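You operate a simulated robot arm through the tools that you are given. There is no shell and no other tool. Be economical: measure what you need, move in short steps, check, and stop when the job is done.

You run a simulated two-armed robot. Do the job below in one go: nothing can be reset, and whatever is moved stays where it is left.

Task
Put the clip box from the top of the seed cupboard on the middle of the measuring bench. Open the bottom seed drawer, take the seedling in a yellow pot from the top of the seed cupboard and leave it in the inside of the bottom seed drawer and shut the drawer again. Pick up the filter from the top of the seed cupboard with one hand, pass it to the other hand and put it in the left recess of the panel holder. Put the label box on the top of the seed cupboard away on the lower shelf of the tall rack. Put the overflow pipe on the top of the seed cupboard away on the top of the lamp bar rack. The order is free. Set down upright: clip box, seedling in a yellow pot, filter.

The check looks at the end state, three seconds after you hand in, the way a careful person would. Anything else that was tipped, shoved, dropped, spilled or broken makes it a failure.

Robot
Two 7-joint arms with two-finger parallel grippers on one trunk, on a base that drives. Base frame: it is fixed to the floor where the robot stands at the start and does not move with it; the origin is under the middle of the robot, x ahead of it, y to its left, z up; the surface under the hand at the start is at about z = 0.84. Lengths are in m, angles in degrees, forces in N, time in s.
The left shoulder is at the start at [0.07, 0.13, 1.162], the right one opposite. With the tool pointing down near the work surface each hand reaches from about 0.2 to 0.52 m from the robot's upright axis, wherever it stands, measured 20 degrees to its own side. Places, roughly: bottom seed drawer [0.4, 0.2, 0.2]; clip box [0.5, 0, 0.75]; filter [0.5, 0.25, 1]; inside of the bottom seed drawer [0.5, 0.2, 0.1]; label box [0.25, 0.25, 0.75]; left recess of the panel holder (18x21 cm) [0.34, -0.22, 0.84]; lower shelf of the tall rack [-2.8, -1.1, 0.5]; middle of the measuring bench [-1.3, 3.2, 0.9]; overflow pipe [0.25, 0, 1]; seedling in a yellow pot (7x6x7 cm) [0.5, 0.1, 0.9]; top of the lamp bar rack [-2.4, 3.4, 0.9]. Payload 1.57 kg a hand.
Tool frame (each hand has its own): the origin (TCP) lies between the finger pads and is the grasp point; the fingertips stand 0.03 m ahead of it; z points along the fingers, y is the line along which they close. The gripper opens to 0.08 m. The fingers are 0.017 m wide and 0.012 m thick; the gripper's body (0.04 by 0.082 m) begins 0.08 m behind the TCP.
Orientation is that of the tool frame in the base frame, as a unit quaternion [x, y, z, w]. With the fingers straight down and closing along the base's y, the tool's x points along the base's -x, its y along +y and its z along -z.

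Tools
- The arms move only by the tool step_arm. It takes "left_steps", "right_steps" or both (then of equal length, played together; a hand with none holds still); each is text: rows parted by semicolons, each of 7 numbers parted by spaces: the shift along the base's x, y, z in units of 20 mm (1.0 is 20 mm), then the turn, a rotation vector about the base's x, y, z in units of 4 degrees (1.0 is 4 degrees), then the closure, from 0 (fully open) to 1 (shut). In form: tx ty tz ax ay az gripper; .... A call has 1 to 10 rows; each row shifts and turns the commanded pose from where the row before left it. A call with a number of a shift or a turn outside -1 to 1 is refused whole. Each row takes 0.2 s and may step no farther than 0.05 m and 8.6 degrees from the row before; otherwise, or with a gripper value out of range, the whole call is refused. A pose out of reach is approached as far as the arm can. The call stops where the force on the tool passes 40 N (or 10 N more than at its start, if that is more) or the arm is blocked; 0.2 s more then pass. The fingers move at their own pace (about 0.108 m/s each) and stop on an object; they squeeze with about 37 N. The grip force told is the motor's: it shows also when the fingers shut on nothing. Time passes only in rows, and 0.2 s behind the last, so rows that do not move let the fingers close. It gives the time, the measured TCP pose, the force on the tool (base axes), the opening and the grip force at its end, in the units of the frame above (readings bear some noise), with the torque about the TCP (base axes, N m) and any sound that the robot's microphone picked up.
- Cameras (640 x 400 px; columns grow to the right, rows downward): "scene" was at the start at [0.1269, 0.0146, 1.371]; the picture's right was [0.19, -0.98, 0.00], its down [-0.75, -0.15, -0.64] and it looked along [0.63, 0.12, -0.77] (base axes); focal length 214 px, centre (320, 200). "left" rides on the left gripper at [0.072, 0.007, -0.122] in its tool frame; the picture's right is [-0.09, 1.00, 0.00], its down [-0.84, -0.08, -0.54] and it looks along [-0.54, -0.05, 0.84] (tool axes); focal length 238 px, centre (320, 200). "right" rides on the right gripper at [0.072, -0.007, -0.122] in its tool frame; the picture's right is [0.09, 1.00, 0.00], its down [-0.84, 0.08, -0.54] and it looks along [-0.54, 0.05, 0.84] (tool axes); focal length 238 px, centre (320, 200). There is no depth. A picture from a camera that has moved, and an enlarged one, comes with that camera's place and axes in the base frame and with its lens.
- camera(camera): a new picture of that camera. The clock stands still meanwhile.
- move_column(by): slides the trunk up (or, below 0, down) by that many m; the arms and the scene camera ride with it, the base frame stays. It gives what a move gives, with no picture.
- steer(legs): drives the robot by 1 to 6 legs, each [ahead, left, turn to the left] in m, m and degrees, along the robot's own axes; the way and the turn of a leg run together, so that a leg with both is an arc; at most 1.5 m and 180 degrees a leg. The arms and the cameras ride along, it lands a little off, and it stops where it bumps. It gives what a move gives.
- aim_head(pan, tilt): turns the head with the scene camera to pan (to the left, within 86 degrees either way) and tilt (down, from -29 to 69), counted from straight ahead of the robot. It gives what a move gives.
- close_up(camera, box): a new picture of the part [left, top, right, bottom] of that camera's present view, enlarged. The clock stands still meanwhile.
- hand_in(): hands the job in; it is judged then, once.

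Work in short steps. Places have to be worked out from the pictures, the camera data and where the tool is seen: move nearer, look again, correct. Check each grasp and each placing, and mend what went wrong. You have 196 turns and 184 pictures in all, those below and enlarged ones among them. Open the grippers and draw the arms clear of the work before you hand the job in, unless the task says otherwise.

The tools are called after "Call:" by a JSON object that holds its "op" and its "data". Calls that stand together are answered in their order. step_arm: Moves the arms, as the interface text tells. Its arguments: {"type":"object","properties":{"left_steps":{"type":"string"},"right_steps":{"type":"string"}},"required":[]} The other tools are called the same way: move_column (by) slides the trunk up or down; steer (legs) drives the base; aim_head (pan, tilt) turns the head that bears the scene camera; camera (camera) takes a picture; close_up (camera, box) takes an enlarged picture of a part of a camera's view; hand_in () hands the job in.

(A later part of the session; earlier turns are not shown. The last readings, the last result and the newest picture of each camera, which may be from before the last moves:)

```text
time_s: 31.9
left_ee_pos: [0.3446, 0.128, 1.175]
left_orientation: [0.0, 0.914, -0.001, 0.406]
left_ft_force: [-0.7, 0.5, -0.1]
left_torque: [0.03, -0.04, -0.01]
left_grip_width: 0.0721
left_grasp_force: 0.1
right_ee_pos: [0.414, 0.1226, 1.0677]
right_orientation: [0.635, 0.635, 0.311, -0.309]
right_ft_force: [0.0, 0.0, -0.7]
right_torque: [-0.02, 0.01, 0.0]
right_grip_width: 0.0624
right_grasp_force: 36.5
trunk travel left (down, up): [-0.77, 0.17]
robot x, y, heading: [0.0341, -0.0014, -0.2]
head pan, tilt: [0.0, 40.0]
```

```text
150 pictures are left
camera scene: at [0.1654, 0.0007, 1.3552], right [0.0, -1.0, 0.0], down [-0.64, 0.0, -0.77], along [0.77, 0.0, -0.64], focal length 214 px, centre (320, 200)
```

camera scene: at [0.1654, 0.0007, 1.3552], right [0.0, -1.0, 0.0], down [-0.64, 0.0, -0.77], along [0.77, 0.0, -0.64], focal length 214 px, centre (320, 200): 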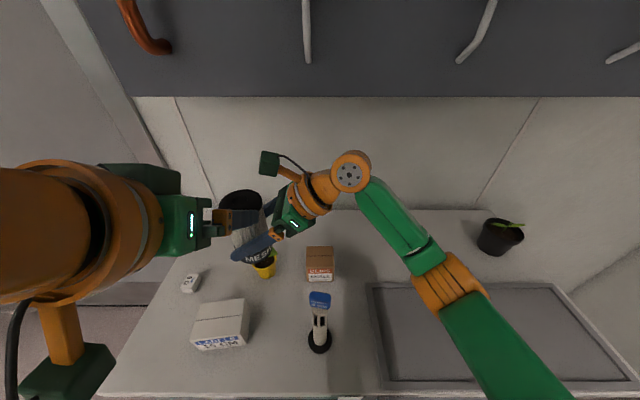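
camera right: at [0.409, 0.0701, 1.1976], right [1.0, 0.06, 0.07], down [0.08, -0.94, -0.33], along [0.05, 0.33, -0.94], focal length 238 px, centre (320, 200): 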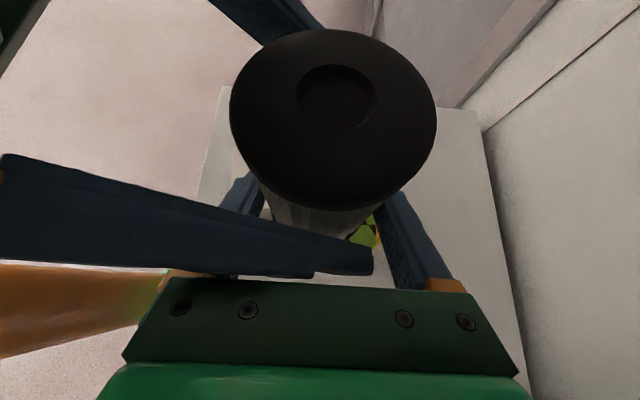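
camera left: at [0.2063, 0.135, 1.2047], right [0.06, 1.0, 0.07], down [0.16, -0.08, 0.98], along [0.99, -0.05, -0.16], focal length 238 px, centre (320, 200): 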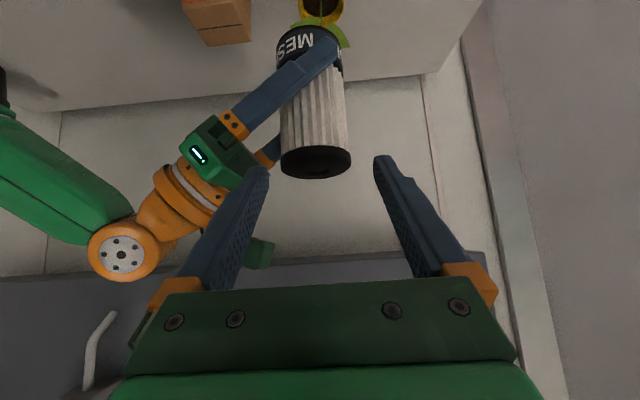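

Handover done. Recess centre from the picture ≈(0.345,-0.236). I carry the filter over at this height while the left hand withdraws to the left.

Call:
{"op": "step_arm", "data": {"left_steps": "-0.5 0.3 0.5 0 0 0 0;-0.5 0.5 0.5 0 0 0 0;-0.3 1 0.3 0 0 0 0;0 1 0 0 0 0 0;0 1 0 0 0 0 0;0 1 0 0 0 0 0;0 1 0 0 0 0 0;0 1 0 0 0 0 0;0 0 0 0 0 0 0;0 0 0 0 0 0 0", "right_steps": "0 -0.3 0 0 0 0 1;0 -0.6 0 0 0 0 1;0 -0.8 0 0 0 0 1;-0.2 -0.9 0 0 0 0 1;-0.2 -0.9 0 0 0 0 1;-0.2 -0.9 0 0 0 0 1;-0.2 -0.9 0 0 0 0 1;-0.2 -0.9 0 0 0 0 1;-0.2 -0.9 0 0 0 0 1;-0.2 -0.9 0 0 0 0 1"}}

Call:
{"op": "step_arm", "data": {"right_steps": "-0.2 -0.9 0 0 0 0 1;-0.2 -0.9 0 0 0 0 1;-0.2 -0.9 0 0 0 0 1;-0.2 -0.9 0 0 0 0 1;-0.2 -0.9 0 0 0 0 1;-0.2 -0.9 0 0 0 0 1;-0.2 -0.9 0 0 0 0 1;-0.2 -0.9 0 0 0 0 1;-0.2 -0.8 0 0 0 0 1;-0.2 -0.6 0 0 0 0 1"}}

Call:
{"op": "aim_head", "data": {"pan": -25, "tilt": 55}}

Call:
{"op": "camera", "data": {"camera": "scene"}}

Call:
{"op": "camera", "data": {"camera": "right"}}

```text
time_s: 34.1
left_ee_pos: [0.3175, 0.2637, 1.2016]
left_orientation: [-0.001, 0.913, 0.002, 0.407]
left_ft_force: [1.0, -0.3, 0.0]
left_torque: [0.0, 0.0, 0.05]
left_grip_width: 0.08
left_grasp_force: 0.2
right_ee_pos: [0.3872, -0.0376, 1.066]
right_orientation: [0.635, 0.636, 0.311, -0.309]
right_ft_force: [0.2, -0.7, -0.2]
right_torque: [-0.01, 0.0, -0.01]
right_grip_width: 0.0625
right_grasp_force: 37.4
trunk travel left (down, up): [-0.77, 0.17]
robot x, y, heading: [0.0298, -0.0002, 0.2]
head pan, tilt: [0.0, 40.0]
```

```text
time_s: 36.3
left_ee_pos: [0.3189, 0.2636, 1.202]
left_orientation: [0.0, 0.913, 0.001, 0.407]
left_ft_force: [-0.1, 0.5, -0.4]
left_torque: [-0.02, -0.01, 0.02]
left_grip_width: 0.0802
left_grasp_force: 0.1
right_ee_pos: [0.3465, -0.2101, 1.0662]
right_orientation: [0.635, 0.636, 0.31, -0.31]
right_ft_force: [0.4, 0.4, 0.1]
right_torque: [0.0, -0.01, 0.0]
right_grip_width: 0.0622
right_grasp_force: 36.7
trunk travel left (down, up): [-0.77, 0.17]
robot x, y, heading: [0.0315, -0.0012, 0.2]
head pan, tilt: [0.0, 40.0]
```

```text
time_s: 37.2
left_ee_pos: [0.3188, 0.2636, 1.2015]
left_orientation: [-0.001, 0.914, 0.001, 0.407]
left_ft_force: [1.3, 0.7, -0.2]
left_torque: [0.01, 0.03, 0.0]
left_grip_width: 0.0803
left_grasp_force: 0.0
right_ee_pos: [0.3485, -0.2101, 1.0666]
right_orientation: [0.635, 0.636, 0.31, -0.311]
right_ft_force: [-0.3, -1.2, 0.1]
right_torque: [-0.01, -0.02, 0.0]
right_grip_width: 0.0625
right_grasp_force: 37.0
trunk travel left (down, up): [-0.77, 0.17]
robot x, y, heading: [0.0262, 0.003, 0.2]
head pan, tilt: [-25.0, 55.0]
```

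```text
149 pictures are left
camera scene: at [0.1467, -0.0305, 1.3345], right [-0.42, -0.91, 0.0], down [-0.74, 0.35, -0.57], along [0.52, -0.24, -0.82], focal length 214 px, centre (320, 200)
```

scene: 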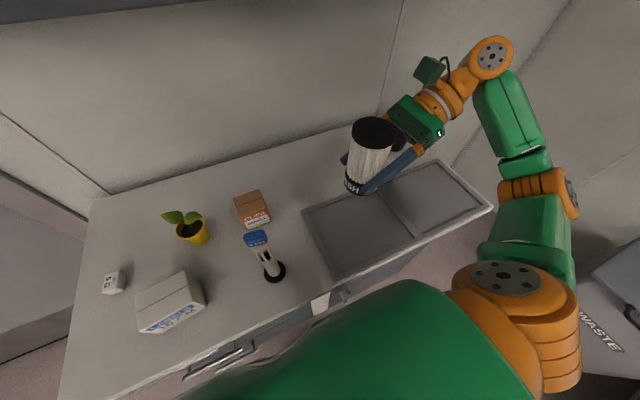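

```text
148 pictures are left
camera right: at [0.3406, -0.2618, 1.197], right [1.0, 0.06, 0.07], down [0.08, -0.94, -0.33], along [0.05, 0.33, -0.94], focal length 238 px, centre (320, 200)
```

right: 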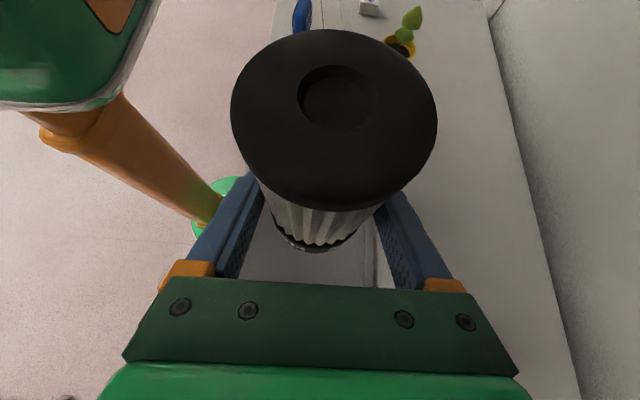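

Shift to y −0.235 and descend in stages.

Call:
{"op": "step_arm", "data": {"right_steps": "0 -0.6 -0.2 0 0 0 1;0 -0.6 -0.6 0 0 0 1;0 0 -0.9 0 0 0 1;0 0 -0.9 0 0 0 1;0 0 -0.9 0 0 0 1;0 0 -0.9 0 0 0 1;0 0 -0.9 0 0 0 1;0 0 -0.9 0 0 0 1;0 0 -0.9 0 0 0 1;0 0 -0.5 0 0 0 1"}}

Call:
{"op": "camera", "data": {"camera": "scene"}}

```text
time_s: 39.4
left_ee_pos: [0.3187, 0.2646, 1.2014]
left_orientation: [0.0, 0.914, 0.0, 0.406]
left_ft_force: [-0.4, 0.7, 0.4]
left_torque: [0.0, 0.02, -0.01]
left_grip_width: 0.08
left_grasp_force: 0.0
right_ee_pos: [0.3462, -0.2343, 0.9131]
right_orientation: [0.635, 0.635, 0.311, -0.31]
right_ft_force: [0.0, -1.1, -0.1]
right_torque: [0.0, -0.04, 0.0]
right_grip_width: 0.0625
right_grasp_force: 37.1
trunk travel left (down, up): [-0.77, 0.17]
robot x, y, heading: [0.0296, -0.0058, -0.0]
head pan, tilt: [-25.0, 55.0]
```

```text
147 pictures are left
camera scene: at [0.1468, -0.0309, 1.3344], right [-0.42, -0.91, 0.0], down [-0.74, 0.35, -0.57], along [0.52, -0.24, -0.82], focal length 214 px, centre (320, 200)
```

scene: 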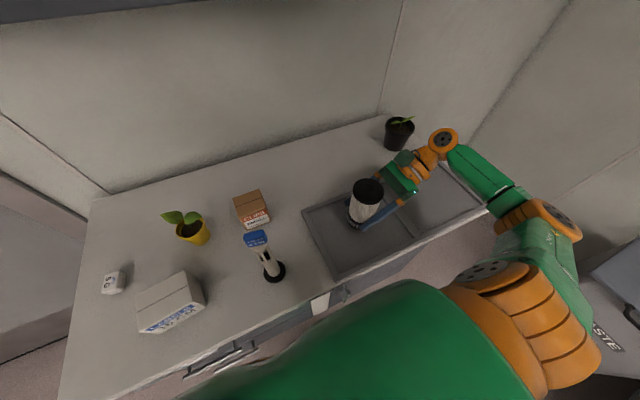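

Over the left recess. Lower gently until contact.

Call:
{"op": "step_arm", "data": {"right_steps": "0 0 -0.4 0 0 0 1;0 0 -0.4 0 0 0 1;0 0 -0.3 0 0 0 1;0 0 -0.15 0 0 0 1;0 0 -0.15 0 0 0 1"}}

Call:
{"op": "close_up", "data": {"camera": "scene", "box": [290, 150, 450, 250]}}

```text
time_s: 40.6
left_ee_pos: [0.3133, 0.2671, 1.2011]
left_orientation: [0.0, 0.913, -0.001, 0.407]
left_ft_force: [-0.6, 0.2, 0.3]
left_torque: [0.03, 0.0, 0.01]
left_grip_width: 0.0802
left_grasp_force: 0.1
right_ee_pos: [0.3441, -0.2318, 0.888]
right_orientation: [0.634, 0.637, 0.312, -0.308]
right_ft_force: [2.6, -3.1, 33.2]
right_torque: [0.03, 0.33, -0.25]
right_grip_width: 0.0629
right_grasp_force: 36.9
trunk travel left (down, up): [-0.77, 0.17]
robot x, y, heading: [0.0305, 0.0016, 0.4]
head pan, tilt: [-25.0, 55.0]
```

```text
4.00 times, centred on (370, 200) of scene
camera zoom: at [0.142, -0.0277, 1.3352], right [-0.42, -0.91, 0.0], down [-0.74, 0.34, -0.58], along [0.52, -0.24, -0.82], focal length 858 px, centre (120, 200)
```

zoom: 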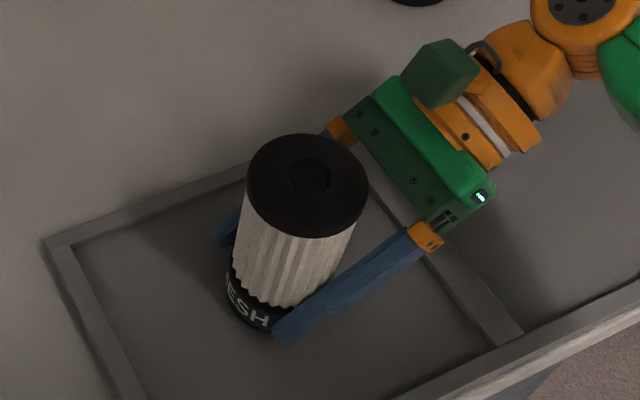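

Contact with the floor (33 N). I ease up slightly, release, and back out along the tool axis.

Call:
{"op": "step_arm", "data": {"right_steps": "0 0 0.15 0 0 0 1;0 0 0.05 0 0 0 1;0 0 0 0 0 0 0.5;0 0 0 0 0 0 0;0 0 0 0 0 0 0"}}

Call:
{"op": "step_arm", "data": {"right_steps": "0 -0.4 0.3 0 0 0 0;0 -0.79 0.62 0 0 0 0;0 -0.79 0.62 0 0 0 0;0 -0.79 0.62 0 0 0 0;0 -0.79 0.62 0 0 0 0;0 -0.5 0.8 0 0 0 0;0 0 1 0 0 0 0;0 0 1 0 0 0 0;0 0 1 0 0 0 0"}}

Call:
{"op": "close_up", "data": {"camera": "scene", "box": [290, 130, 450, 250]}}

Call:
{"op": "camera", "data": {"camera": "right"}}

```text
time_s: 41.8
left_ee_pos: [0.3187, 0.2635, 1.2021]
left_orientation: [0.0, 0.914, 0.001, 0.406]
left_ft_force: [0.3, 0.3, 0.8]
left_torque: [-0.01, -0.02, 0.0]
left_grip_width: 0.08
left_grasp_force: 0.1
right_ee_pos: [0.3475, -0.2332, 0.891]
right_orientation: [0.635, 0.636, 0.31, -0.309]
right_ft_force: [0.4, 0.5, -0.1]
right_torque: [0.02, 0.01, -0.01]
right_grip_width: 0.0802
right_grasp_force: 0.0
trunk travel left (down, up): [-0.77, 0.17]
robot x, y, heading: [0.0307, -0.0, 0.2]
head pan, tilt: [-25.0, 55.0]
```

```text
time_s: 43.8
left_ee_pos: [0.3184, 0.265, 1.2015]
left_orientation: [0.0, 0.914, 0.0, 0.406]
left_ft_force: [-0.3, 0.1, -0.2]
left_torque: [0.01, -0.01, 0.0]
left_grip_width: 0.08
left_grasp_force: 0.1
right_ee_pos: [0.3469, -0.3158, 1.0233]
right_orientation: [0.635, 0.636, 0.31, -0.31]
right_ft_force: [0.3, -0.1, 1.3]
right_torque: [-0.03, 0.02, -0.01]
right_grip_width: 0.0803
right_grasp_force: 0.0
trunk travel left (down, up): [-0.77, 0.17]
robot x, y, heading: [0.0317, 0.0037, 0.1]
head pan, tilt: [-25.0, 55.0]
```

```text
3.33 times, centred on (370, 190) of scene
camera zoom: at [0.1462, -0.0302, 1.3345], right [-0.42, -0.91, 0.0], down [-0.74, 0.35, -0.57], along [0.52, -0.24, -0.82], focal length 715 px, centre (153, 233)
```

zoom: 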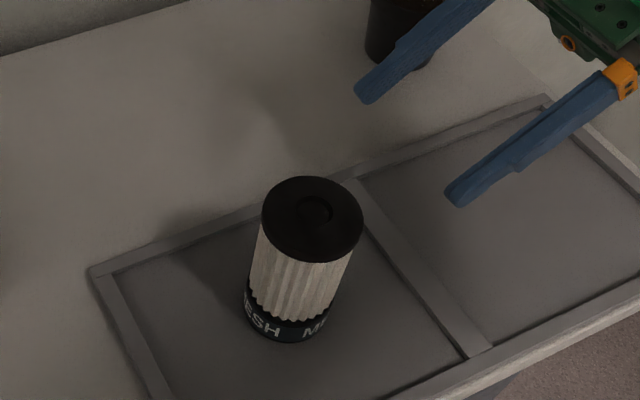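

```text
144 pictures are left
camera right: at [0.3405, -0.3675, 1.1546], right [1.0, 0.06, 0.07], down [0.08, -0.94, -0.33], along [0.05, 0.33, -0.94], focal length 238 px, centre (320, 200)
```

right: 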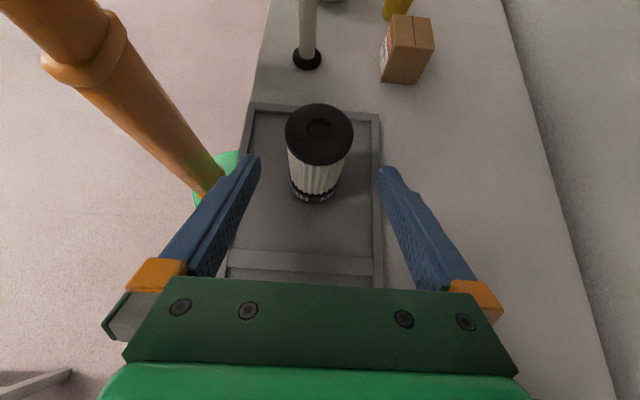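

Filter stands upright, centred in the left recess. Next come the clip box and pipe: I bring both hands back to pointing straight down (right closing along x).

Call:
{"op": "step_arm", "data": {"left_steps": "0 0 0 0 1 0 0;0 0 0 0 1 0 0;0 0 0 0 1 0 0;0 0 0 0 1 0 0;0 0 0 0 1 0 0;0 0 0 0 1 0 0;0 0 0 0 1 0 0;0 0 0 0 1 0 0;0 0 0 0 1 0 0;0 0 0 0 1 0 0", "right_steps": "0 0 1 -1 0 0 0;0 0 1 -1 0 0 0;0 0 1 -1 0 0 0;0 0 1 -1 0 0 0;0.5 0.3 0.5 -1 0 0 0;0.5 0.3 0.5 -1 0 0 0;0.5 1 0 -1 0 0 0;0.5 1 0 -1 0 0 0;0.5 1 0 -1 0 0 0;0.5 1 0 -1 0 0 0"}}

Call:
{"op": "step_arm", "data": {"left_steps": "0 0 0 0 1 0 0;0 0 0 0 1 0 0;0 0 0 0 0 0 0;0 0 0 0 0 0 0;0 0 0 0 0 0 0;0 0 0 0 0 0 0;0 0 0 0 0 0 0;0 0 0 0 0 0 0", "right_steps": "0.4 1 0 -1 0 0 0;0.4 1 0 -1 0 0 0;0.4 1 0 -1 0 0 0;0.4 1 0 0 0 0 0;0.4 1 0 0 0 0 0;0.4 1 0 0 0 0 0;0.4 1 0 0 0 0 0;0.4 1 0 0 0 0 0"}}

Call:
{"op": "camera", "data": {"camera": "right"}}

Call:
{"op": "camera", "data": {"camera": "left"}}

```text
time_s: 46.0
left_ee_pos: [0.3208, 0.2642, 1.2006]
left_orientation: [0.0, 0.998, 0.0, 0.068]
left_ft_force: [0.5, -0.6, 0.6]
left_torque: [0.01, 0.03, 0.02]
left_grip_width: 0.0798
left_grasp_force: 0.1
right_ee_pos: [0.4081, -0.222, 1.1211]
right_orientation: [0.703, 0.704, 0.073, -0.074]
right_ft_force: [-0.3, 0.0, 1.1]
right_torque: [-0.02, 0.0, 0.0]
right_grip_width: 0.08
right_grasp_force: 0.1
trunk travel left (down, up): [-0.77, 0.17]
robot x, y, heading: [0.0276, 0.0026, 0.2]
head pan, tilt: [-25.0, 55.0]
```

```text
time_s: 47.8
left_ee_pos: [0.3175, 0.2645, 1.2008]
left_orientation: [-0.001, 1.0, 0.0, -0.002]
left_ft_force: [0.2, -0.2, -0.2]
left_torque: [-0.02, 0.03, 0.0]
left_grip_width: 0.0802
left_grasp_force: 0.1
right_ee_pos: [0.4561, -0.0561, 1.112]
right_orientation: [0.706, 0.708, 0.0, 0.0]
right_ft_force: [0.4, 0.9, -0.1]
right_torque: [0.01, -0.05, -0.01]
right_grip_width: 0.0798
right_grasp_force: 0.0
right hand out of reach, approached as far as the arm can: row 7, 8
trunk travel left (down, up): [-0.77, 0.17]
robot x, y, heading: [0.0309, -0.0031, -0.1]
head pan, tilt: [-25.0, 55.0]
```

```text
143 pictures are left
camera right: at [0.4491, 0.0152, 1.2334], right [1.0, 0.09, 0.0], down [0.08, -0.84, 0.54], along [0.05, -0.54, -0.84], focal length 238 px, centre (320, 200)
```

right: 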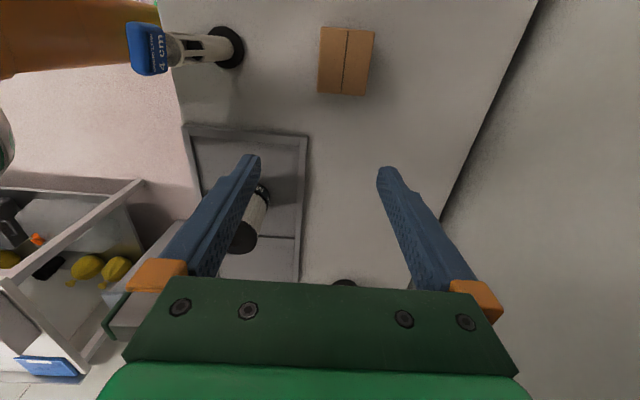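

```text
142 pictures are left
camera left: at [0.2476, 0.2714, 1.3236], right [0.09, 1.0, 0.0], down [0.84, -0.08, 0.54], along [0.54, -0.05, -0.84], focal length 238 px, centre (320, 200)
```

left: 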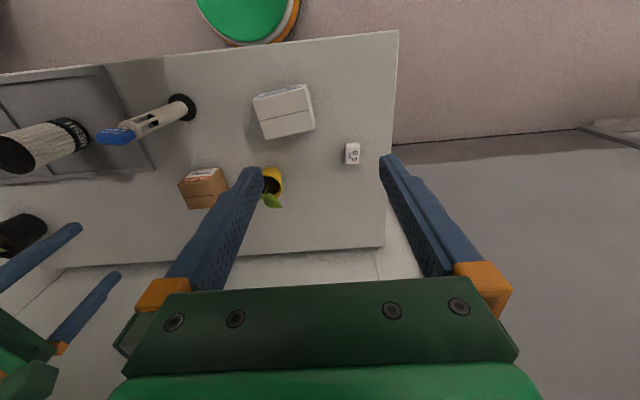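

Clip box top is centred ≈(0.482,0), ~6 cm in x. The right arm is at its limit, so I shift the base 0.13 m left and aim for the box.

Call:
{"op": "steer", "data": {"legs": [[0, 0.13, 0]]}}

Call:
{"op": "step_arm", "data": {"right_steps": "0.4 -0.8 0 0 0 0 0;0.3 -0.8 0 0 0 0 0;0.3 -0.8 0 0 0 0 0;0.3 -0.8 -0.2 0 0 0 0;0 -0.4 -0.5 0 0 0 0"}}

Call:
{"op": "camera", "data": {"camera": "right"}}

```text
time_s: 49.1
left_ee_pos: [0.3195, 0.3859, 1.201]
left_orientation: [0.001, 1.0, 0.001, -0.001]
left_ft_force: [0.1, -0.4, -0.4]
left_torque: [0.04, 0.02, 0.01]
left_grip_width: 0.0802
left_grasp_force: 0.0
right_ee_pos: [0.4559, 0.0663, 1.1122]
right_orientation: [0.707, 0.707, 0.001, -0.001]
right_ft_force: [-0.1, -0.5, -0.5]
right_torque: [0.06, 0.02, -0.01]
right_grip_width: 0.0798
right_grasp_force: 0.1
trunk travel left (down, up): [-0.77, 0.17]
robot x, y, heading: [0.0295, 0.1251, -0.0]
head pan, tilt: [-25.0, 55.0]
```

```text
time_s: 50.3
left_ee_pos: [0.3192, 0.3896, 1.2011]
left_orientation: [0.0, 1.0, 0.0, -0.001]
left_ft_force: [0.3, -0.6, 0.6]
left_torque: [-0.02, -0.01, 0.02]
left_grip_width: 0.0799
left_grasp_force: 0.1
right_ee_pos: [0.4769, 0.0002, 1.1]
right_orientation: [0.708, 0.707, 0.0, -0.001]
right_ft_force: [-0.8, -0.2, 0.6]
right_torque: [0.03, -0.01, 0.03]
right_grip_width: 0.0799
right_grasp_force: 0.0
right hand out of reach, approached as far as the arm can: row 2, 4, 5
trunk travel left (down, up): [-0.77, 0.17]
robot x, y, heading: [0.0297, 0.1289, -0.2]
head pan, tilt: [-25.0, 55.0]
```

```text
141 pictures are left
camera right: at [0.4711, 0.0711, 1.2199], right [1.0, 0.09, 0.0], down [0.08, -0.84, 0.54], along [0.05, -0.54, -0.84], focal length 238 px, centre (320, 200)
```

right: 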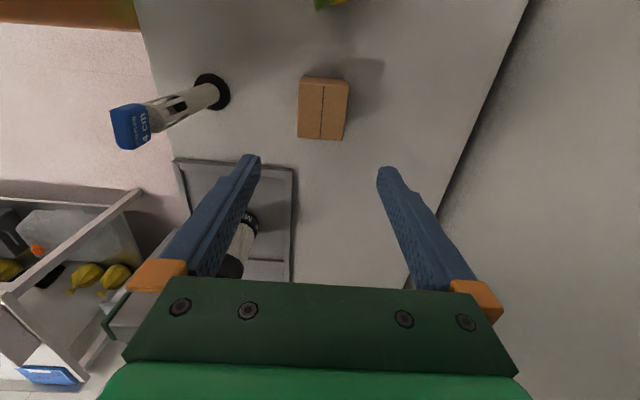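

Box centre ≈(0.479,0), 5.9 cm wide in x; the hand is right above it. Descend.

Call:
{"op": "step_arm", "data": {"right_steps": "0 0 -1 0 0 0 0;0 0 -1 0 0 0 0;0 0 -1 0 0 0 0;0 0 -1 0 0 0 0;0 0 -1 0 0 0 0;0 0 -1 0 0 0 0;0 0 -1 0 0 0 0"}}

Call:
{"op": "camera", "data": {"camera": "right"}}

```text
time_s: 51.9
left_ee_pos: [0.32, 0.3894, 1.2011]
left_orientation: [0.001, 1.0, 0.0, -0.001]
left_ft_force: [-0.7, -0.3, 0.3]
left_torque: [0.01, -0.01, 0.02]
left_grip_width: 0.0801
left_grasp_force: 0.0
right_ee_pos: [0.5136, 0.0051, 0.9678]
right_orientation: [0.708, 0.707, 0.0, -0.001]
right_ft_force: [-0.5, -0.1, 0.5]
right_torque: [-0.03, 0.0, 0.01]
right_grip_width: 0.08
right_grasp_force: 0.1
right hand out of reach, approached as far as the arm can: row 1, 2, 3, 4, 5, 6
trunk travel left (down, up): [-0.77, 0.17]
robot x, y, heading: [0.0316, 0.1237, -0.3]
head pan, tilt: [-25.0, 55.0]
```

```text
140 pictures are left
camera right: at [0.5072, 0.0769, 1.0887], right [1.0, 0.09, 0.0], down [0.08, -0.84, 0.54], along [0.05, -0.54, -0.84], focal length 238 px, centre (320, 200)
```

right: 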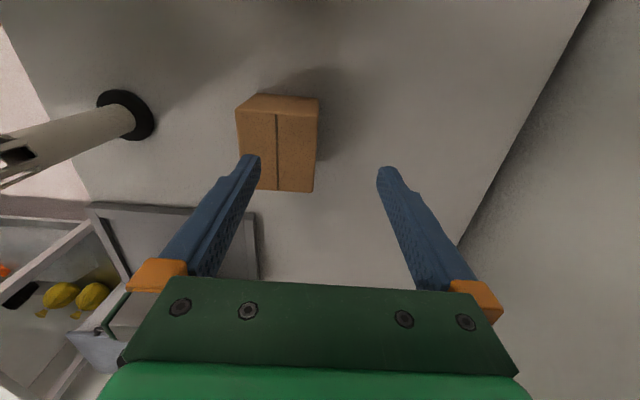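

Reach recovered and the commanded x came through (0.514). Box is confirmed at (0.4795,0); correct and descend.

Call:
{"op": "step_arm", "data": {"right_steps": "-0.9 -0.13 0 0 0 0 0;-0.8 -0.13 0 0 0 0 0;0 0 -0.8 0 0 0 0;0 0 -0.9 0 0 0 0;0 0 -0.9 0 0 0 0;0 0 -0.9 0 0 0 0;0 0 -0.8 0 0 0 0"}}

Call:
{"op": "camera", "data": {"camera": "right"}}

```text
time_s: 52.9
left_ee_pos: [0.3166, 0.3902, 1.2023]
left_orientation: [0.0, 1.0, 0.0, 0.001]
left_ft_force: [0.3, -0.4, -0.2]
left_torque: [0.0, 0.03, 0.0]
left_grip_width: 0.08
left_grasp_force: 0.1
right_ee_pos: [0.5138, 0.0063, 0.9402]
right_orientation: [0.707, 0.707, 0.002, 0.002]
right_ft_force: [-6.4, 0.3, 8.7]
right_torque: [0.05, 0.35, 0.01]
right_grip_width: 0.08
right_grasp_force: 0.1
right hand out of reach, approached as far as the arm can: row 1, 2
trunk travel left (down, up): [-0.77, 0.17]
robot x, y, heading: [0.0295, 0.1247, 0.1]
head pan, tilt: [-25.0, 55.0]
stopped in row 5 (right hand): the force on the tool passed its limit at 61 N (the readings are from after the stop); the commanded pose is now the measured one
```

```text
139 pictures are left
camera right: at [0.5058, 0.0778, 1.0612], right [1.0, 0.09, 0.01], down [0.07, -0.84, 0.54], along [0.06, -0.54, -0.84], focal length 238 px, centre (320, 200)
```

right: 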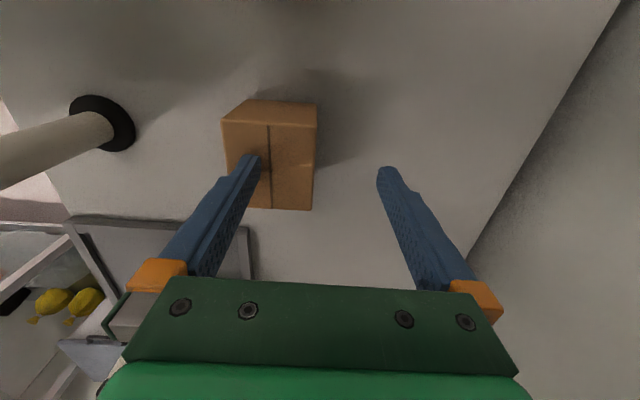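

The finger pressed onto the box's top (its top is at z≈0.91) because the x correction had not yet come through. I lift, shift −3.3 cm in x, and check.

Call:
{"op": "step_arm", "data": {"right_steps": "0 0 1 0 0 0 0;0 0 0.5 0 0 0 0;-0.8 -0.1 0 0 0 0 0;-0.85 -0.1 0 0 0 0 0"}}

Call:
{"op": "camera", "data": {"camera": "right"}}

```text
time_s: 53.9
left_ee_pos: [0.3199, 0.3892, 1.2009]
left_orientation: [0.0, 1.0, 0.001, -0.001]
left_ft_force: [-0.2, 0.4, -0.8]
left_torque: [0.01, -0.03, 0.02]
left_grip_width: 0.0802
left_grasp_force: 0.0
right_ee_pos: [0.4833, -0.0, 0.9678]
right_orientation: [0.708, 0.707, 0.001, 0.002]
right_ft_force: [0.1, 0.9, -0.4]
right_torque: [-0.01, 0.01, 0.0]
right_grip_width: 0.08
right_grasp_force: 0.1
trunk travel left (down, up): [-0.77, 0.17]
robot x, y, heading: [0.0287, 0.1255, 0.3]
head pan, tilt: [-25.0, 55.0]
```

```text
138 pictures are left
camera right: at [0.4761, 0.0725, 1.0885], right [1.0, 0.09, 0.0], down [0.07, -0.84, 0.54], along [0.05, -0.54, -0.84], focal length 238 px, centre (320, 200)
```

right: 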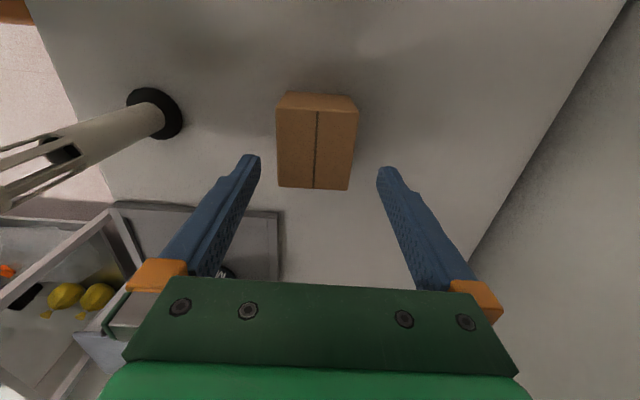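

Centred. Descend to grip height.

Call:
{"op": "step_arm", "data": {"right_steps": "0 0 -0.8 0 0 0 0;0 0 -0.9 0 0 0 0;0 0 -0.9 0 0 0 0;0 0 -0.9 0 0 0 0;0 0 -0.8 0 0 0 0;0 0 0 0 0 0 0.5;0 0 0 0 0 0 1;0 0 0 0 0 0 1;0 0 0 0 0 0 1"}}

Call:
{"op": "camera", "data": {"camera": "right"}}

```text
time_s: 55.9
left_ee_pos: [0.3186, 0.3903, 1.2002]
left_orientation: [0.001, 1.0, 0.0, -0.001]
left_ft_force: [-0.4, -0.6, 0.6]
left_torque: [0.01, 0.0, 0.0]
left_grip_width: 0.0801
left_grasp_force: 0.0
right_ee_pos: [0.4829, 0.0009, 0.882]
right_orientation: [0.707, 0.707, 0.001, 0.003]
right_ft_force: [0.5, -0.1, -0.3]
right_torque: [-0.02, 0.01, 0.0]
right_grip_width: 0.0613
right_grasp_force: 37.1
trunk travel left (down, up): [-0.77, 0.17]
robot x, y, heading: [0.0318, 0.1284, -0.1]
head pan, tilt: [-25.0, 55.0]
```

```text
137 pictures are left
camera right: at [0.4763, 0.0723, 1.0029], right [1.0, 0.09, 0.0], down [0.08, -0.84, 0.54], along [0.05, -0.54, -0.84], focal length 238 px, centre (320, 200)
```

right: 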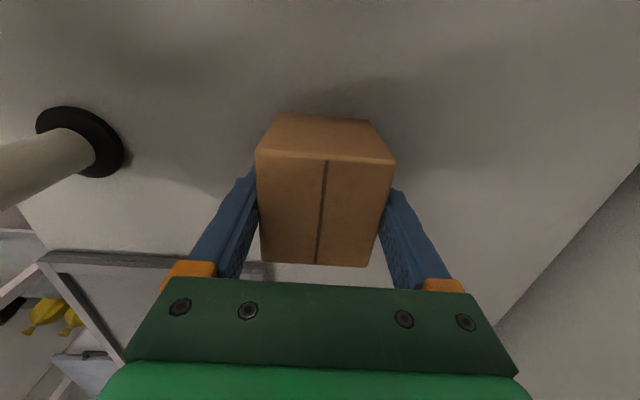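

Clip box gripped (61 mm). Lift gently and move it to the right, clear of the pipe.

Call:
{"op": "step_arm", "data": {"right_steps": "0 0 0.3 0 0 0 1;0 0 0.6 0 0 0 1;0 0 0.8 0 0 0 1;0 0 0.8 0 0 0 1;0 0 0.8 0 0 0 1;0 0 0.8 0 0 0 1;0 -0.5 0.6 0 0 0 1;-0.2 -0.8 0.5 0 0 0 1;-0.3 -0.8 0.5 0 0 0 1;-0.4 -0.8 0.5 0 0 0 1"}}

Call:
{"op": "step_arm", "data": {"right_steps": "-0.4 -0.8 0.5 0 0 0 1;-0.4 -0.8 0.5 0 0 0 1;-0.4 -0.8 0.5 0 0 0 1;-0.4 -0.8 0.5 0 0 0 1;-0.4 -0.5 0.3 0 0 0 1;0 0 0 0 0 0 1"}}

Call:
{"op": "aim_head", "data": {"pan": -10, "tilt": 55}}

Call:
{"op": "camera", "data": {"camera": "scene"}}

Call:
{"op": "camera", "data": {"camera": "right"}}

```text
time_s: 58.1
left_ee_pos: [0.3191, 0.3886, 1.2015]
left_orientation: [0.001, 1.0, 0.002, -0.001]
left_ft_force: [1.0, 0.1, 0.2]
left_torque: [0.01, 0.01, 0.03]
left_grip_width: 0.0802
left_grasp_force: 0.0
right_ee_pos: [0.4669, -0.0586, 1.0065]
right_orientation: [0.707, 0.707, 0.002, 0.002]
right_ft_force: [1.0, 0.1, -1.4]
right_torque: [0.03, -0.01, 0.02]
right_grip_width: 0.0617
right_grasp_force: 36.4
trunk travel left (down, up): [-0.77, 0.17]
robot x, y, heading: [0.0281, 0.1272, -0.1]
head pan, tilt: [-25.0, 55.0]
```

```text
time_s: 59.5
left_ee_pos: [0.3203, 0.3899, 1.1991]
left_orientation: [0.001, 1.0, 0.0, -0.002]
left_ft_force: [-0.2, 0.1, -0.4]
left_torque: [0.03, 0.03, 0.01]
left_grip_width: 0.0799
left_grasp_force: 0.0
right_ee_pos: [0.4264, -0.1299, 1.0518]
right_orientation: [0.707, 0.707, 0.002, 0.002]
right_ft_force: [0.4, 0.4, -1.5]
right_torque: [-0.02, 0.01, -0.01]
right_grip_width: 0.0616
right_grasp_force: 36.9
trunk travel left (down, up): [-0.77, 0.17]
robot x, y, heading: [0.033, 0.124, -0.2]
head pan, tilt: [-25.0, 55.0]
```

```text
time_s: 60.3
left_ee_pos: [0.32, 0.3892, 1.2006]
left_orientation: [0.001, 1.0, 0.0, -0.001]
left_ft_force: [0.0, -0.5, -0.5]
left_torque: [0.0, -0.03, 0.03]
left_grip_width: 0.0801
left_grasp_force: 0.0
right_ee_pos: [0.4262, -0.1293, 1.052]
right_orientation: [0.707, 0.707, 0.001, 0.003]
right_ft_force: [-0.8, -0.6, -1.5]
right_torque: [-0.01, 0.02, 0.02]
right_grip_width: 0.0611
right_grasp_force: 37.4
trunk travel left (down, up): [-0.77, 0.17]
robot x, y, heading: [0.0259, 0.1235, -0.0]
head pan, tilt: [-10.0, 55.0]
```

```text
136 pictures are left
camera scene: at [0.1525, 0.1134, 1.3344], right [-0.18, -0.98, 0.0], down [-0.81, 0.14, -0.57], along [0.56, -0.1, -0.82], focal length 214 px, centre (320, 200)
```

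scene: 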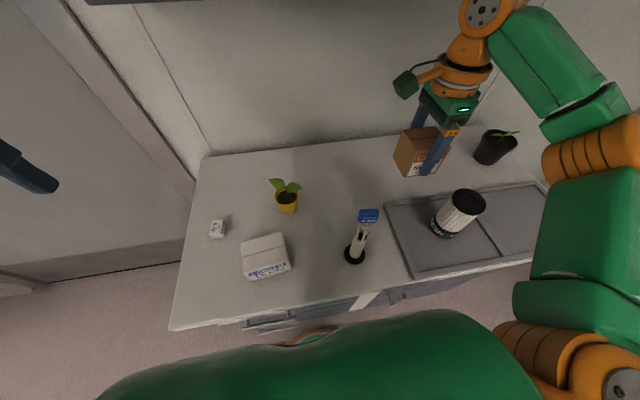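

```text
135 pictures are left
camera right: at [0.4188, -0.0587, 1.1732], right [1.0, 0.09, 0.0], down [0.08, -0.84, 0.54], along [0.05, -0.54, -0.84], focal length 238 px, centre (320, 200)
```

right: 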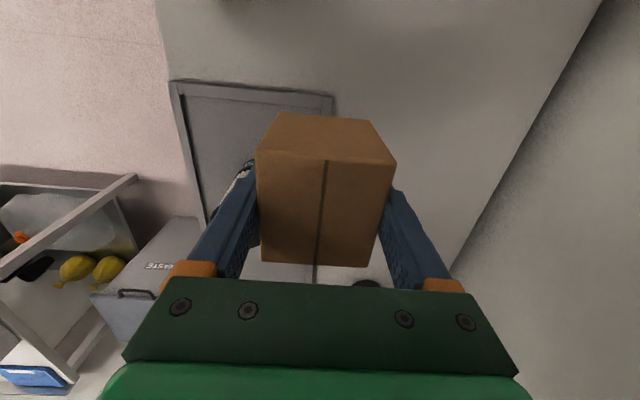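

Clip box held securely. Pipe base is at ≈(0.316,0) and its blue cap tops at z≈1.035. Bring the left hand above it.

Call:
{"op": "step_arm", "data": {"left_steps": "0 -1 0 0 0 0 0;0 -1 0 0 0 0 0;0 -1 0 0 0 0 0;0 -1 0 0 0 0 0;0 -1 0 0 0 0 0;0 -1 0 0 0 0 0;0 -1 0 0 0 0 0;0 -1 0 0 0 0 0;0 -1 0 0 0 0 0;0 -1 0 0 0 0 0", "right_steps": "0 -0.5 0.4 0 0 0 1;0 -0.5 0.4 0 0 0 1;0 -0.5 0.4 0 0 0 1;0 -0.5 0.4 0 0 0 1;0 0 0 0 0 0 1;0 0 0 0 0 0 1;0 0 0 0 0 0 1;0 0 0 0 0 0 1;0 0 0 0 0 0 1;0 0 0 0 0 0 1"}}

Call:
{"op": "step_arm", "data": {"left_steps": "0 -1 0 0 0 0 0;0 -1 0 0 0 0 0;0 -1 0 0 0 0 0;0 -1 0 0 0 0 0;0 -1 0 0 0 0 0;0 -1 0 0 0 0 0;0 -0.9 0 0 0 0 0"}}

Call:
{"op": "camera", "data": {"camera": "left"}}

Call:
{"op": "camera", "data": {"camera": "scene"}}

```text
time_s: 62.5
left_ee_pos: [0.2939, 0.2425, 1.1636]
left_orientation: [0.0, 1.0, 0.001, -0.001]
left_ft_force: [-0.3, -0.1, -0.3]
left_torque: [-0.01, 0.01, 0.04]
left_grip_width: 0.0799
left_grasp_force: 0.1
left hand out of reach, approached as far as the arm can: row 5, 6, 7, 8, 9, 10
right_ee_pos: [0.4256, -0.1713, 1.0842]
right_orientation: [0.707, 0.707, 0.002, 0.002]
right_ft_force: [-0.6, -0.1, -1.7]
right_torque: [0.01, -0.01, -0.01]
right_grip_width: 0.0616
right_grasp_force: 36.8
trunk travel left (down, up): [-0.77, 0.17]
robot x, y, heading: [0.0301, 0.1245, 0.1]
head pan, tilt: [-10.0, 55.0]
```

```text
time_s: 64.1
left_ee_pos: [0.2788, 0.2334, 1.1514]
left_orientation: [0.0, 1.0, -0.001, -0.001]
left_ft_force: [-0.5, -0.4, -0.3]
left_torque: [-0.01, -0.01, -0.01]
left_grip_width: 0.0802
left_grasp_force: 0.0
left hand out of reach, approached as far as the arm can: row 1, 2, 3, 4, 5, 6, 7
right_ee_pos: [0.426, -0.1695, 1.0843]
right_orientation: [0.707, 0.707, 0.001, 0.002]
right_ft_force: [0.5, 0.2, -2.1]
right_torque: [0.0, 0.0, 0.0]
right_grip_width: 0.0614
right_grasp_force: 37.2
trunk travel left (down, up): [-0.77, 0.17]
robot x, y, heading: [0.0287, 0.1245, -0.1]
head pan, tilt: [-10.0, 55.0]
```

```text
134 pictures are left
camera left: at [0.2087, 0.2406, 1.2746], right [0.09, 1.0, 0.0], down [0.84, -0.08, 0.54], along [0.54, -0.05, -0.84], focal length 238 px, centre (320, 200)
```

left: 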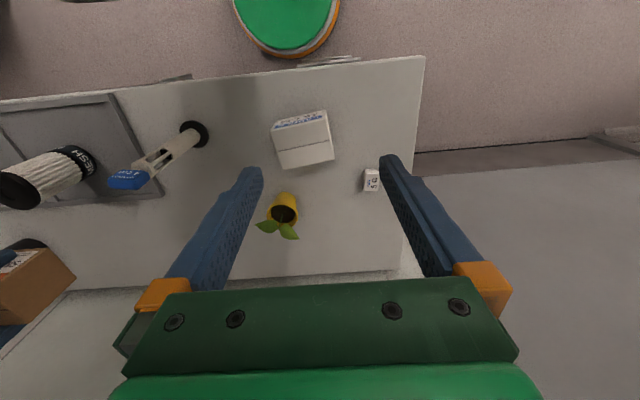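

```text
133 pictures are left
camera scene: at [0.1524, 0.1133, 1.3344], right [-0.17, -0.98, 0.0], down [-0.81, 0.14, -0.57], along [0.56, -0.1, -0.82], focal length 214 px, centre (320, 200)
```

scene: 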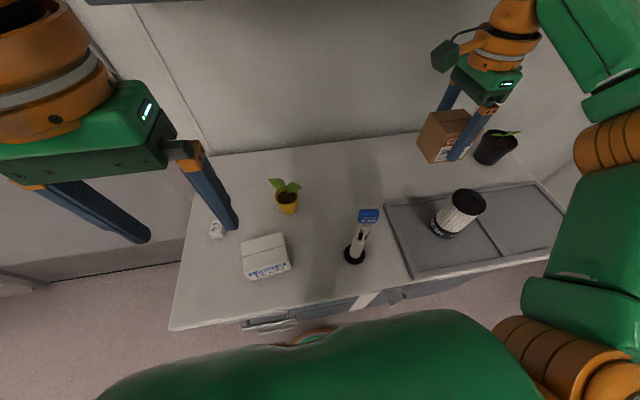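

The left arm is cramped with the hand this high relative to its shoulder. Raise the trunk 0.15 so the hands work lower relative to the shoulders.

Call:
{"op": "move_column", "data": {"by": 0.15}}

Call:
{"op": "step_arm", "data": {"left_steps": "0 0 -1 0 0 0 0;0 0 -1 0 0 0 0;0 0 -1 0 0 0 0;0 0 -1 0 0 0 0", "right_steps": "0 0 -1 0 0 0 1;0 0 -1 0 0 0 1;0 0 -1 0 0 0 1;0 0 -1 0 0 0 1"}}

```text
time_s: 65.8
left_ee_pos: [0.2813, 0.2335, 1.302]
left_orientation: [0.0, 1.0, 0.0, -0.001]
left_ft_force: [0.4, 0.0, -0.5]
left_torque: [0.01, 0.01, -0.02]
left_grip_width: 0.0801
left_grasp_force: 0.0
right_ee_pos: [0.4268, -0.1704, 1.2336]
right_orientation: [0.707, 0.707, 0.002, 0.002]
right_ft_force: [0.4, 0.4, -0.9]
right_torque: [0.02, 0.02, -0.01]
right_grip_width: 0.0614
right_grasp_force: 37.1
trunk travel left (down, up): [-0.92, 0.02]
robot x, y, heading: [0.0282, 0.1259, -0.1]
head pan, tilt: [-10.0, 55.0]
```

```text
time_s: 66.8
left_ee_pos: [0.2791, 0.2333, 1.2224]
left_orientation: [0.001, 1.0, 0.0, -0.001]
left_ft_force: [-0.1, -0.6, 0.3]
left_torque: [-0.03, -0.02, 0.0]
left_grip_width: 0.08
left_grasp_force: 0.0
right_ee_pos: [0.4253, -0.1698, 1.1547]
right_orientation: [0.708, 0.707, 0.0, 0.002]
right_ft_force: [0.0, -0.1, -1.0]
right_torque: [0.04, 0.0, -0.02]
right_grip_width: 0.0615
right_grasp_force: 37.1
trunk travel left (down, up): [-0.92, 0.02]
robot x, y, heading: [0.0317, 0.1279, -0.4]
head pan, tilt: [-10.0, 55.0]
```

Commands now start from the measured pose. Move the left hand over the pipe.

Call:
{"op": "step_arm", "data": {"left_steps": "0.3 -0.6 -0.4 0 0 0 0;0.3 -0.9 -0.4 0 0 0 0;0.3 -0.9 -0.4 0 0 0 0;0.2 -0.9 -0.4 0 0 0 0;0.2 -0.9 -0.4 0 0 0 0;0.2 -0.9 -0.4 0 0 0 0;0.1 -0.9 -0.4 0 0 0 0;0.1 -0.9 -0.4 0 0 0 0;0.1 -0.9 -0.4 0 0 0 0;0.1 -0.9 0 0 0 0 0"}}

Call:
{"op": "camera", "data": {"camera": "left"}}

Call:
{"op": "camera", "data": {"camera": "scene"}}

```text
time_s: 69.0
left_ee_pos: [0.2918, 0.208, 1.1991]
left_orientation: [0.0, 1.0, -0.001, -0.001]
left_ft_force: [0.2, -0.8, 0.1]
left_torque: [-0.02, 0.01, -0.03]
left_grip_width: 0.0799
left_grasp_force: 0.1
left hand out of reach, approached as far as the arm can: row 2, 3, 4, 5, 6, 7, 8, 9, 10
right_ee_pos: [0.4248, -0.1711, 1.1551]
right_orientation: [0.707, 0.707, 0.001, 0.003]
right_ft_force: [0.1, 0.1, -1.8]
right_torque: [-0.05, 0.03, 0.03]
right_grip_width: 0.0614
right_grasp_force: 37.3
trunk travel left (down, up): [-0.92, 0.02]
robot x, y, heading: [0.0308, 0.1282, -0.3]
head pan, tilt: [-10.0, 55.0]
```

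```text
132 pictures are left
camera left: at [0.2206, 0.2161, 1.3216], right [0.09, 1.0, 0.0], down [0.84, -0.08, 0.54], along [0.54, -0.05, -0.84], focal length 238 px, centre (320, 200)
```

left: 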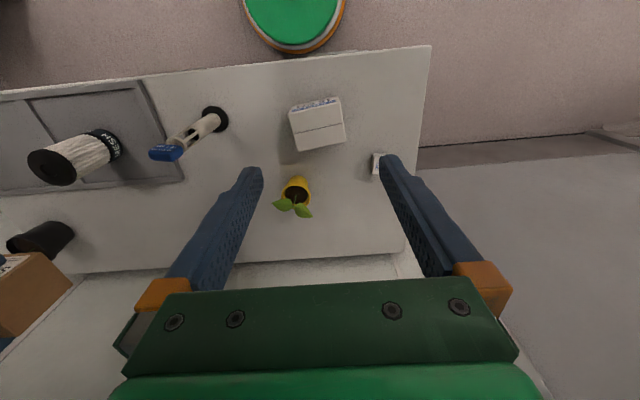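

```text
131 pictures are left
camera scene: at [0.1523, 0.1133, 1.4845], right [-0.17, -0.98, 0.0], down [-0.81, 0.14, -0.57], along [0.56, -0.1, -0.82], focal length 214 px, centre (320, 200)
```

scene: 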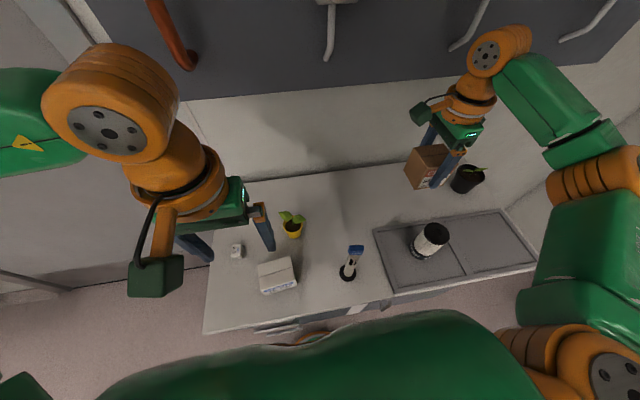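

The left arm can't cross inboard of its shoulder, so I bring the right hand inboard and drive the base 0.25 m right instead.

Call:
{"op": "step_arm", "data": {"right_steps": "0 0.8 0 0 0 0 1;0 0.9 0 0 0 0 1;0 0.9 0 0 0 0 1;0 0.9 0 0 0 0 1;0 0.9 0 0 0 0 1;0 0.9 0 0 0 0 1;0 0.6 0 0 0 0 1"}}

Call:
{"op": "steer", "data": {"legs": [[0, -0.25, 0]]}}

Call:
{"op": "camera", "data": {"camera": "left"}}

Call:
{"op": "camera", "data": {"camera": "scene"}}

```text
time_s: 70.6
left_ee_pos: [0.2917, 0.2096, 1.1995]
left_orientation: [0.0, 1.0, -0.001, -0.001]
left_ft_force: [0.5, -0.1, 0.7]
left_torque: [-0.01, 0.02, 0.02]
left_grip_width: 0.08
left_grasp_force: 0.1
right_ee_pos: [0.427, -0.0517, 1.1537]
right_orientation: [0.707, 0.707, 0.0, 0.002]
right_ft_force: [-0.3, 0.8, -0.9]
right_torque: [-0.04, -0.01, 0.01]
right_grip_width: 0.0613
right_grasp_force: 36.9
trunk travel left (down, up): [-0.92, 0.02]
robot x, y, heading: [0.0305, 0.1274, -0.1]
head pan, tilt: [-10.0, 55.0]
```

```text
time_s: 72.5
left_ee_pos: [0.2919, -0.0365, 1.1981]
left_orientation: [0.002, 1.0, -0.003, -0.001]
left_ft_force: [-0.9, 0.7, 0.1]
left_torque: [-0.06, 0.03, 0.03]
left_grip_width: 0.08
left_grasp_force: 0.0
right_ee_pos: [0.4244, -0.2995, 1.1535]
right_orientation: [0.708, 0.706, 0.0, 0.004]
right_ft_force: [-0.1, 0.9, -1.7]
right_torque: [-0.02, 0.0, 0.01]
right_grip_width: 0.0613
right_grasp_force: 36.8
trunk travel left (down, up): [-0.92, 0.02]
robot x, y, heading: [0.0322, -0.1215, -0.5]
head pan, tilt: [-10.0, 55.0]
```

```text
130 pictures are left
camera left: at [0.2204, -0.0292, 1.3212], right [0.1, 1.0, 0.0], down [0.84, -0.08, 0.54], along [0.54, -0.06, -0.84], focal length 238 px, centre (320, 200)
```

left: 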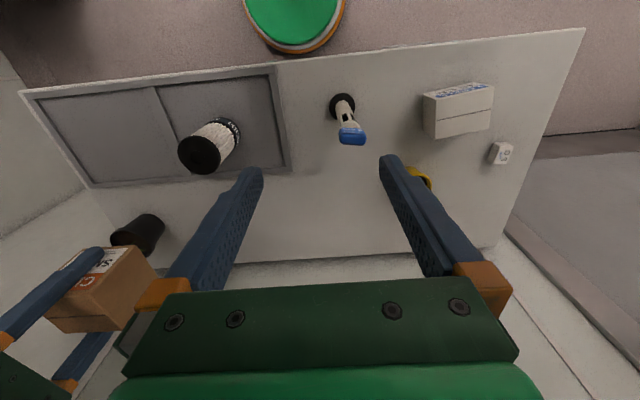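

```text
129 pictures are left
camera scene: at [0.1517, -0.1313, 1.4845], right [-0.18, -0.98, 0.0], down [-0.81, 0.14, -0.57], along [0.56, -0.1, -0.82], focal length 214 px, centre (320, 200)
```

scene: 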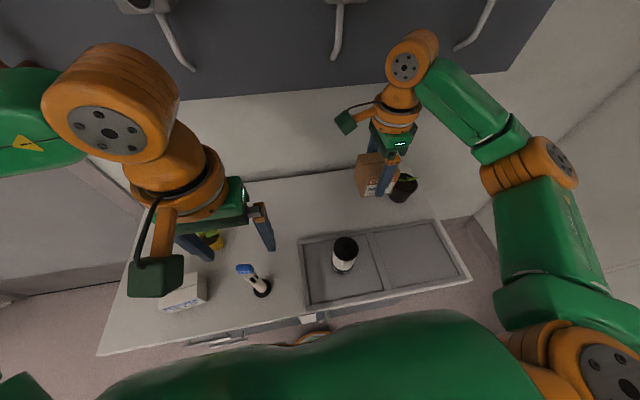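

Pipe at ≈(0.321,0). Align and lower the left hand part way, then check.

Call:
{"op": "step_arm", "data": {"left_steps": "0.7 0.9 0 0 0 0 0;0.7 0.9 -0.2 0 0 0 0;0 0 -0.9 0 0 0 0;0 0 -0.9 0 0 0 0;0 0 -0.9 0 0 0 0"}}

Call:
{"op": "camera", "data": {"camera": "left"}}

```text
time_s: 73.7
left_ee_pos: [0.3199, -0.0043, 1.1423]
left_orientation: [0.002, 1.0, -0.001, -0.002]
left_ft_force: [-1.0, 0.0, 0.5]
left_torque: [-0.02, -0.03, 0.0]
left_grip_width: 0.08
left_grasp_force: 0.0
right_ee_pos: [0.4257, -0.2995, 1.1544]
right_orientation: [0.709, 0.706, 0.001, 0.003]
right_ft_force: [-0.6, 0.3, -0.7]
right_torque: [0.0, 0.01, 0.0]
right_grip_width: 0.0614
right_grasp_force: 37.4
trunk travel left (down, up): [-0.92, 0.02]
robot x, y, heading: [0.0275, -0.1225, -0.4]
head pan, tilt: [-10.0, 55.0]
```

```text
128 pictures are left
camera left: at [0.2479, 0.0036, 1.2642], right [0.1, 1.0, 0.0], down [0.84, -0.08, 0.54], along [0.54, -0.05, -0.84], focal length 238 px, centre (320, 200)
```

left: 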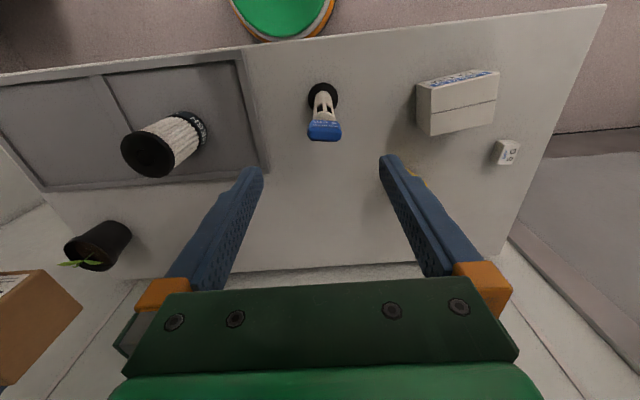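

Lined up. Descend to TCP z≈1.0 and look before closing.

Call:
{"op": "step_arm", "data": {"left_steps": "0 0.3 -0.9 0 0 0 0;0 0 -0.9 0 0 0 0;0 0 -0.9 0 0 0 0;0 0 -0.9 0 0 0 0;0 0 -0.9 0 0 0 0;0 0 -0.9 0 0 0 0;0 0 -0.9 0 0 0 0"}}

Call:
{"op": "camera", "data": {"camera": "left"}}

Call:
{"op": "close_up", "data": {"camera": "scene", "box": [160, 180, 340, 320]}}

```text
time_s: 75.3
left_ee_pos: [0.3199, 0.0039, 1.0154]
left_orientation: [0.001, 1.0, -0.001, -0.001]
left_ft_force: [0.5, -0.5, -0.4]
left_torque: [-0.01, 0.01, 0.02]
left_grip_width: 0.0802
left_grasp_force: 0.1
left hand out of reach, approached as far as the arm can: row 7
right_ee_pos: [0.4249, -0.3023, 1.154]
right_orientation: [0.708, 0.706, 0.001, 0.002]
right_ft_force: [-0.6, 1.0, -1.0]
right_torque: [-0.02, 0.01, 0.01]
right_grip_width: 0.0614
right_grasp_force: 37.3
trunk travel left (down, up): [-0.92, 0.02]
robot x, y, heading: [0.0291, -0.1223, -0.1]
head pan, tilt: [-10.0, 55.0]
```

```text
127 pictures are left
camera left: at [0.2475, 0.011, 1.1386], right [0.1, 1.0, 0.0], down [0.84, -0.08, 0.54], along [0.54, -0.05, -0.84], focal length 238 px, centre (320, 200)
```

left: 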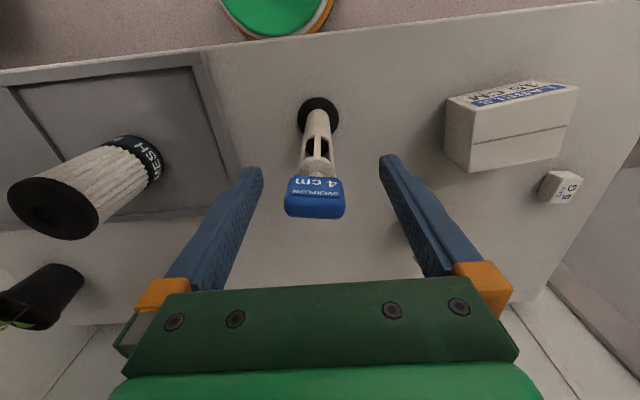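

```text
2.86 times, centred on (250, 250) of scene
camera zoom: at [0.152, -0.1357, 1.4844], right [-0.18, -0.98, 0.0], down [-0.81, 0.15, -0.57], along [0.56, -0.1, -0.82], focal length 613 px, centre (520, 57)
```

zoom: 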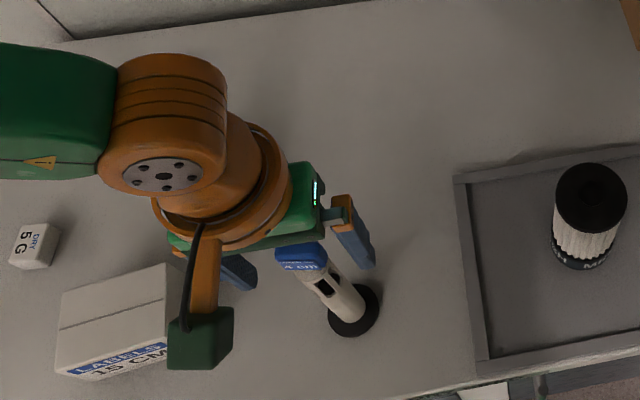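

The grip line is at about the cap's lower edge; the arm is at its limit, so lower the trunk by 2.5 cm, then close.

Call:
{"op": "move_column", "data": {"by": -0.025}}

Call:
{"op": "step_arm", "data": {"left_steps": "0 0 0 0 0 0 0.4;0 0 0 0 0 0 0.8;0 0 0 0 0 0 1;0 0 0 0 0 0 1;0 0 0 0 0 0 1"}}

Call:
{"op": "camera", "data": {"camera": "left"}}

```text
time_s: 76.0
left_ee_pos: [0.3185, 0.0035, 0.992]
left_orientation: [0.002, 1.0, -0.002, -0.001]
left_ft_force: [-0.9, 0.4, 0.4]
left_torque: [0.0, -0.02, 0.01]
left_grip_width: 0.08
left_grasp_force: 0.0
right_ee_pos: [0.4254, -0.3022, 1.1285]
right_orientation: [0.708, 0.706, 0.0, 0.002]
right_ft_force: [0.6, 0.1, -0.7]
right_torque: [0.0, -0.04, 0.0]
right_grip_width: 0.0614
right_grasp_force: 37.6
trunk travel left (down, up): [-0.895, 0.045]
robot x, y, heading: [0.0302, -0.1212, -0.6]
head pan, tilt: [-10.0, 55.0]
```

```text
time_s: 77.2
left_ee_pos: [0.3182, 0.0035, 0.9899]
left_orientation: [0.001, 1.0, -0.002, -0.001]
left_ft_force: [-0.2, -0.3, -0.2]
left_torque: [-0.04, 0.02, 0.0]
left_grip_width: 0.0348
left_grasp_force: 36.8
right_ee_pos: [0.4247, -0.3026, 1.1295]
right_orientation: [0.708, 0.706, 0.002, 0.002]
right_ft_force: [0.1, 0.8, -0.6]
right_torque: [0.01, 0.0, 0.0]
right_grip_width: 0.0615
right_grasp_force: 36.7
trunk travel left (down, up): [-0.895, 0.045]
robot x, y, heading: [0.0297, -0.1227, -0.3]
head pan, tilt: [-10.0, 55.0]
```

```text
125 pictures are left
camera left: at [0.2475, 0.011, 1.1139], right [0.1, 1.0, 0.0], down [0.84, -0.08, 0.54], along [0.54, -0.05, -0.84], focal length 238 px, centre (320, 200)
```

left: 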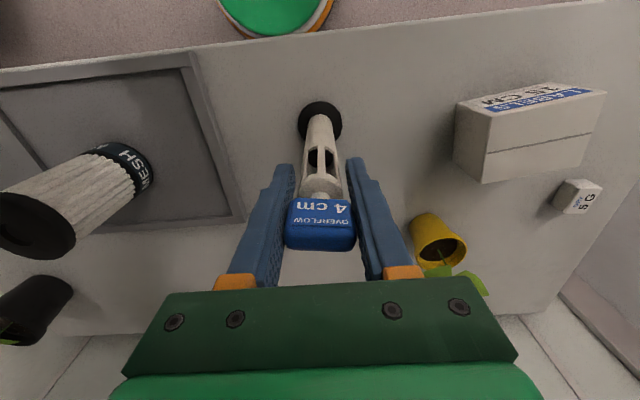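

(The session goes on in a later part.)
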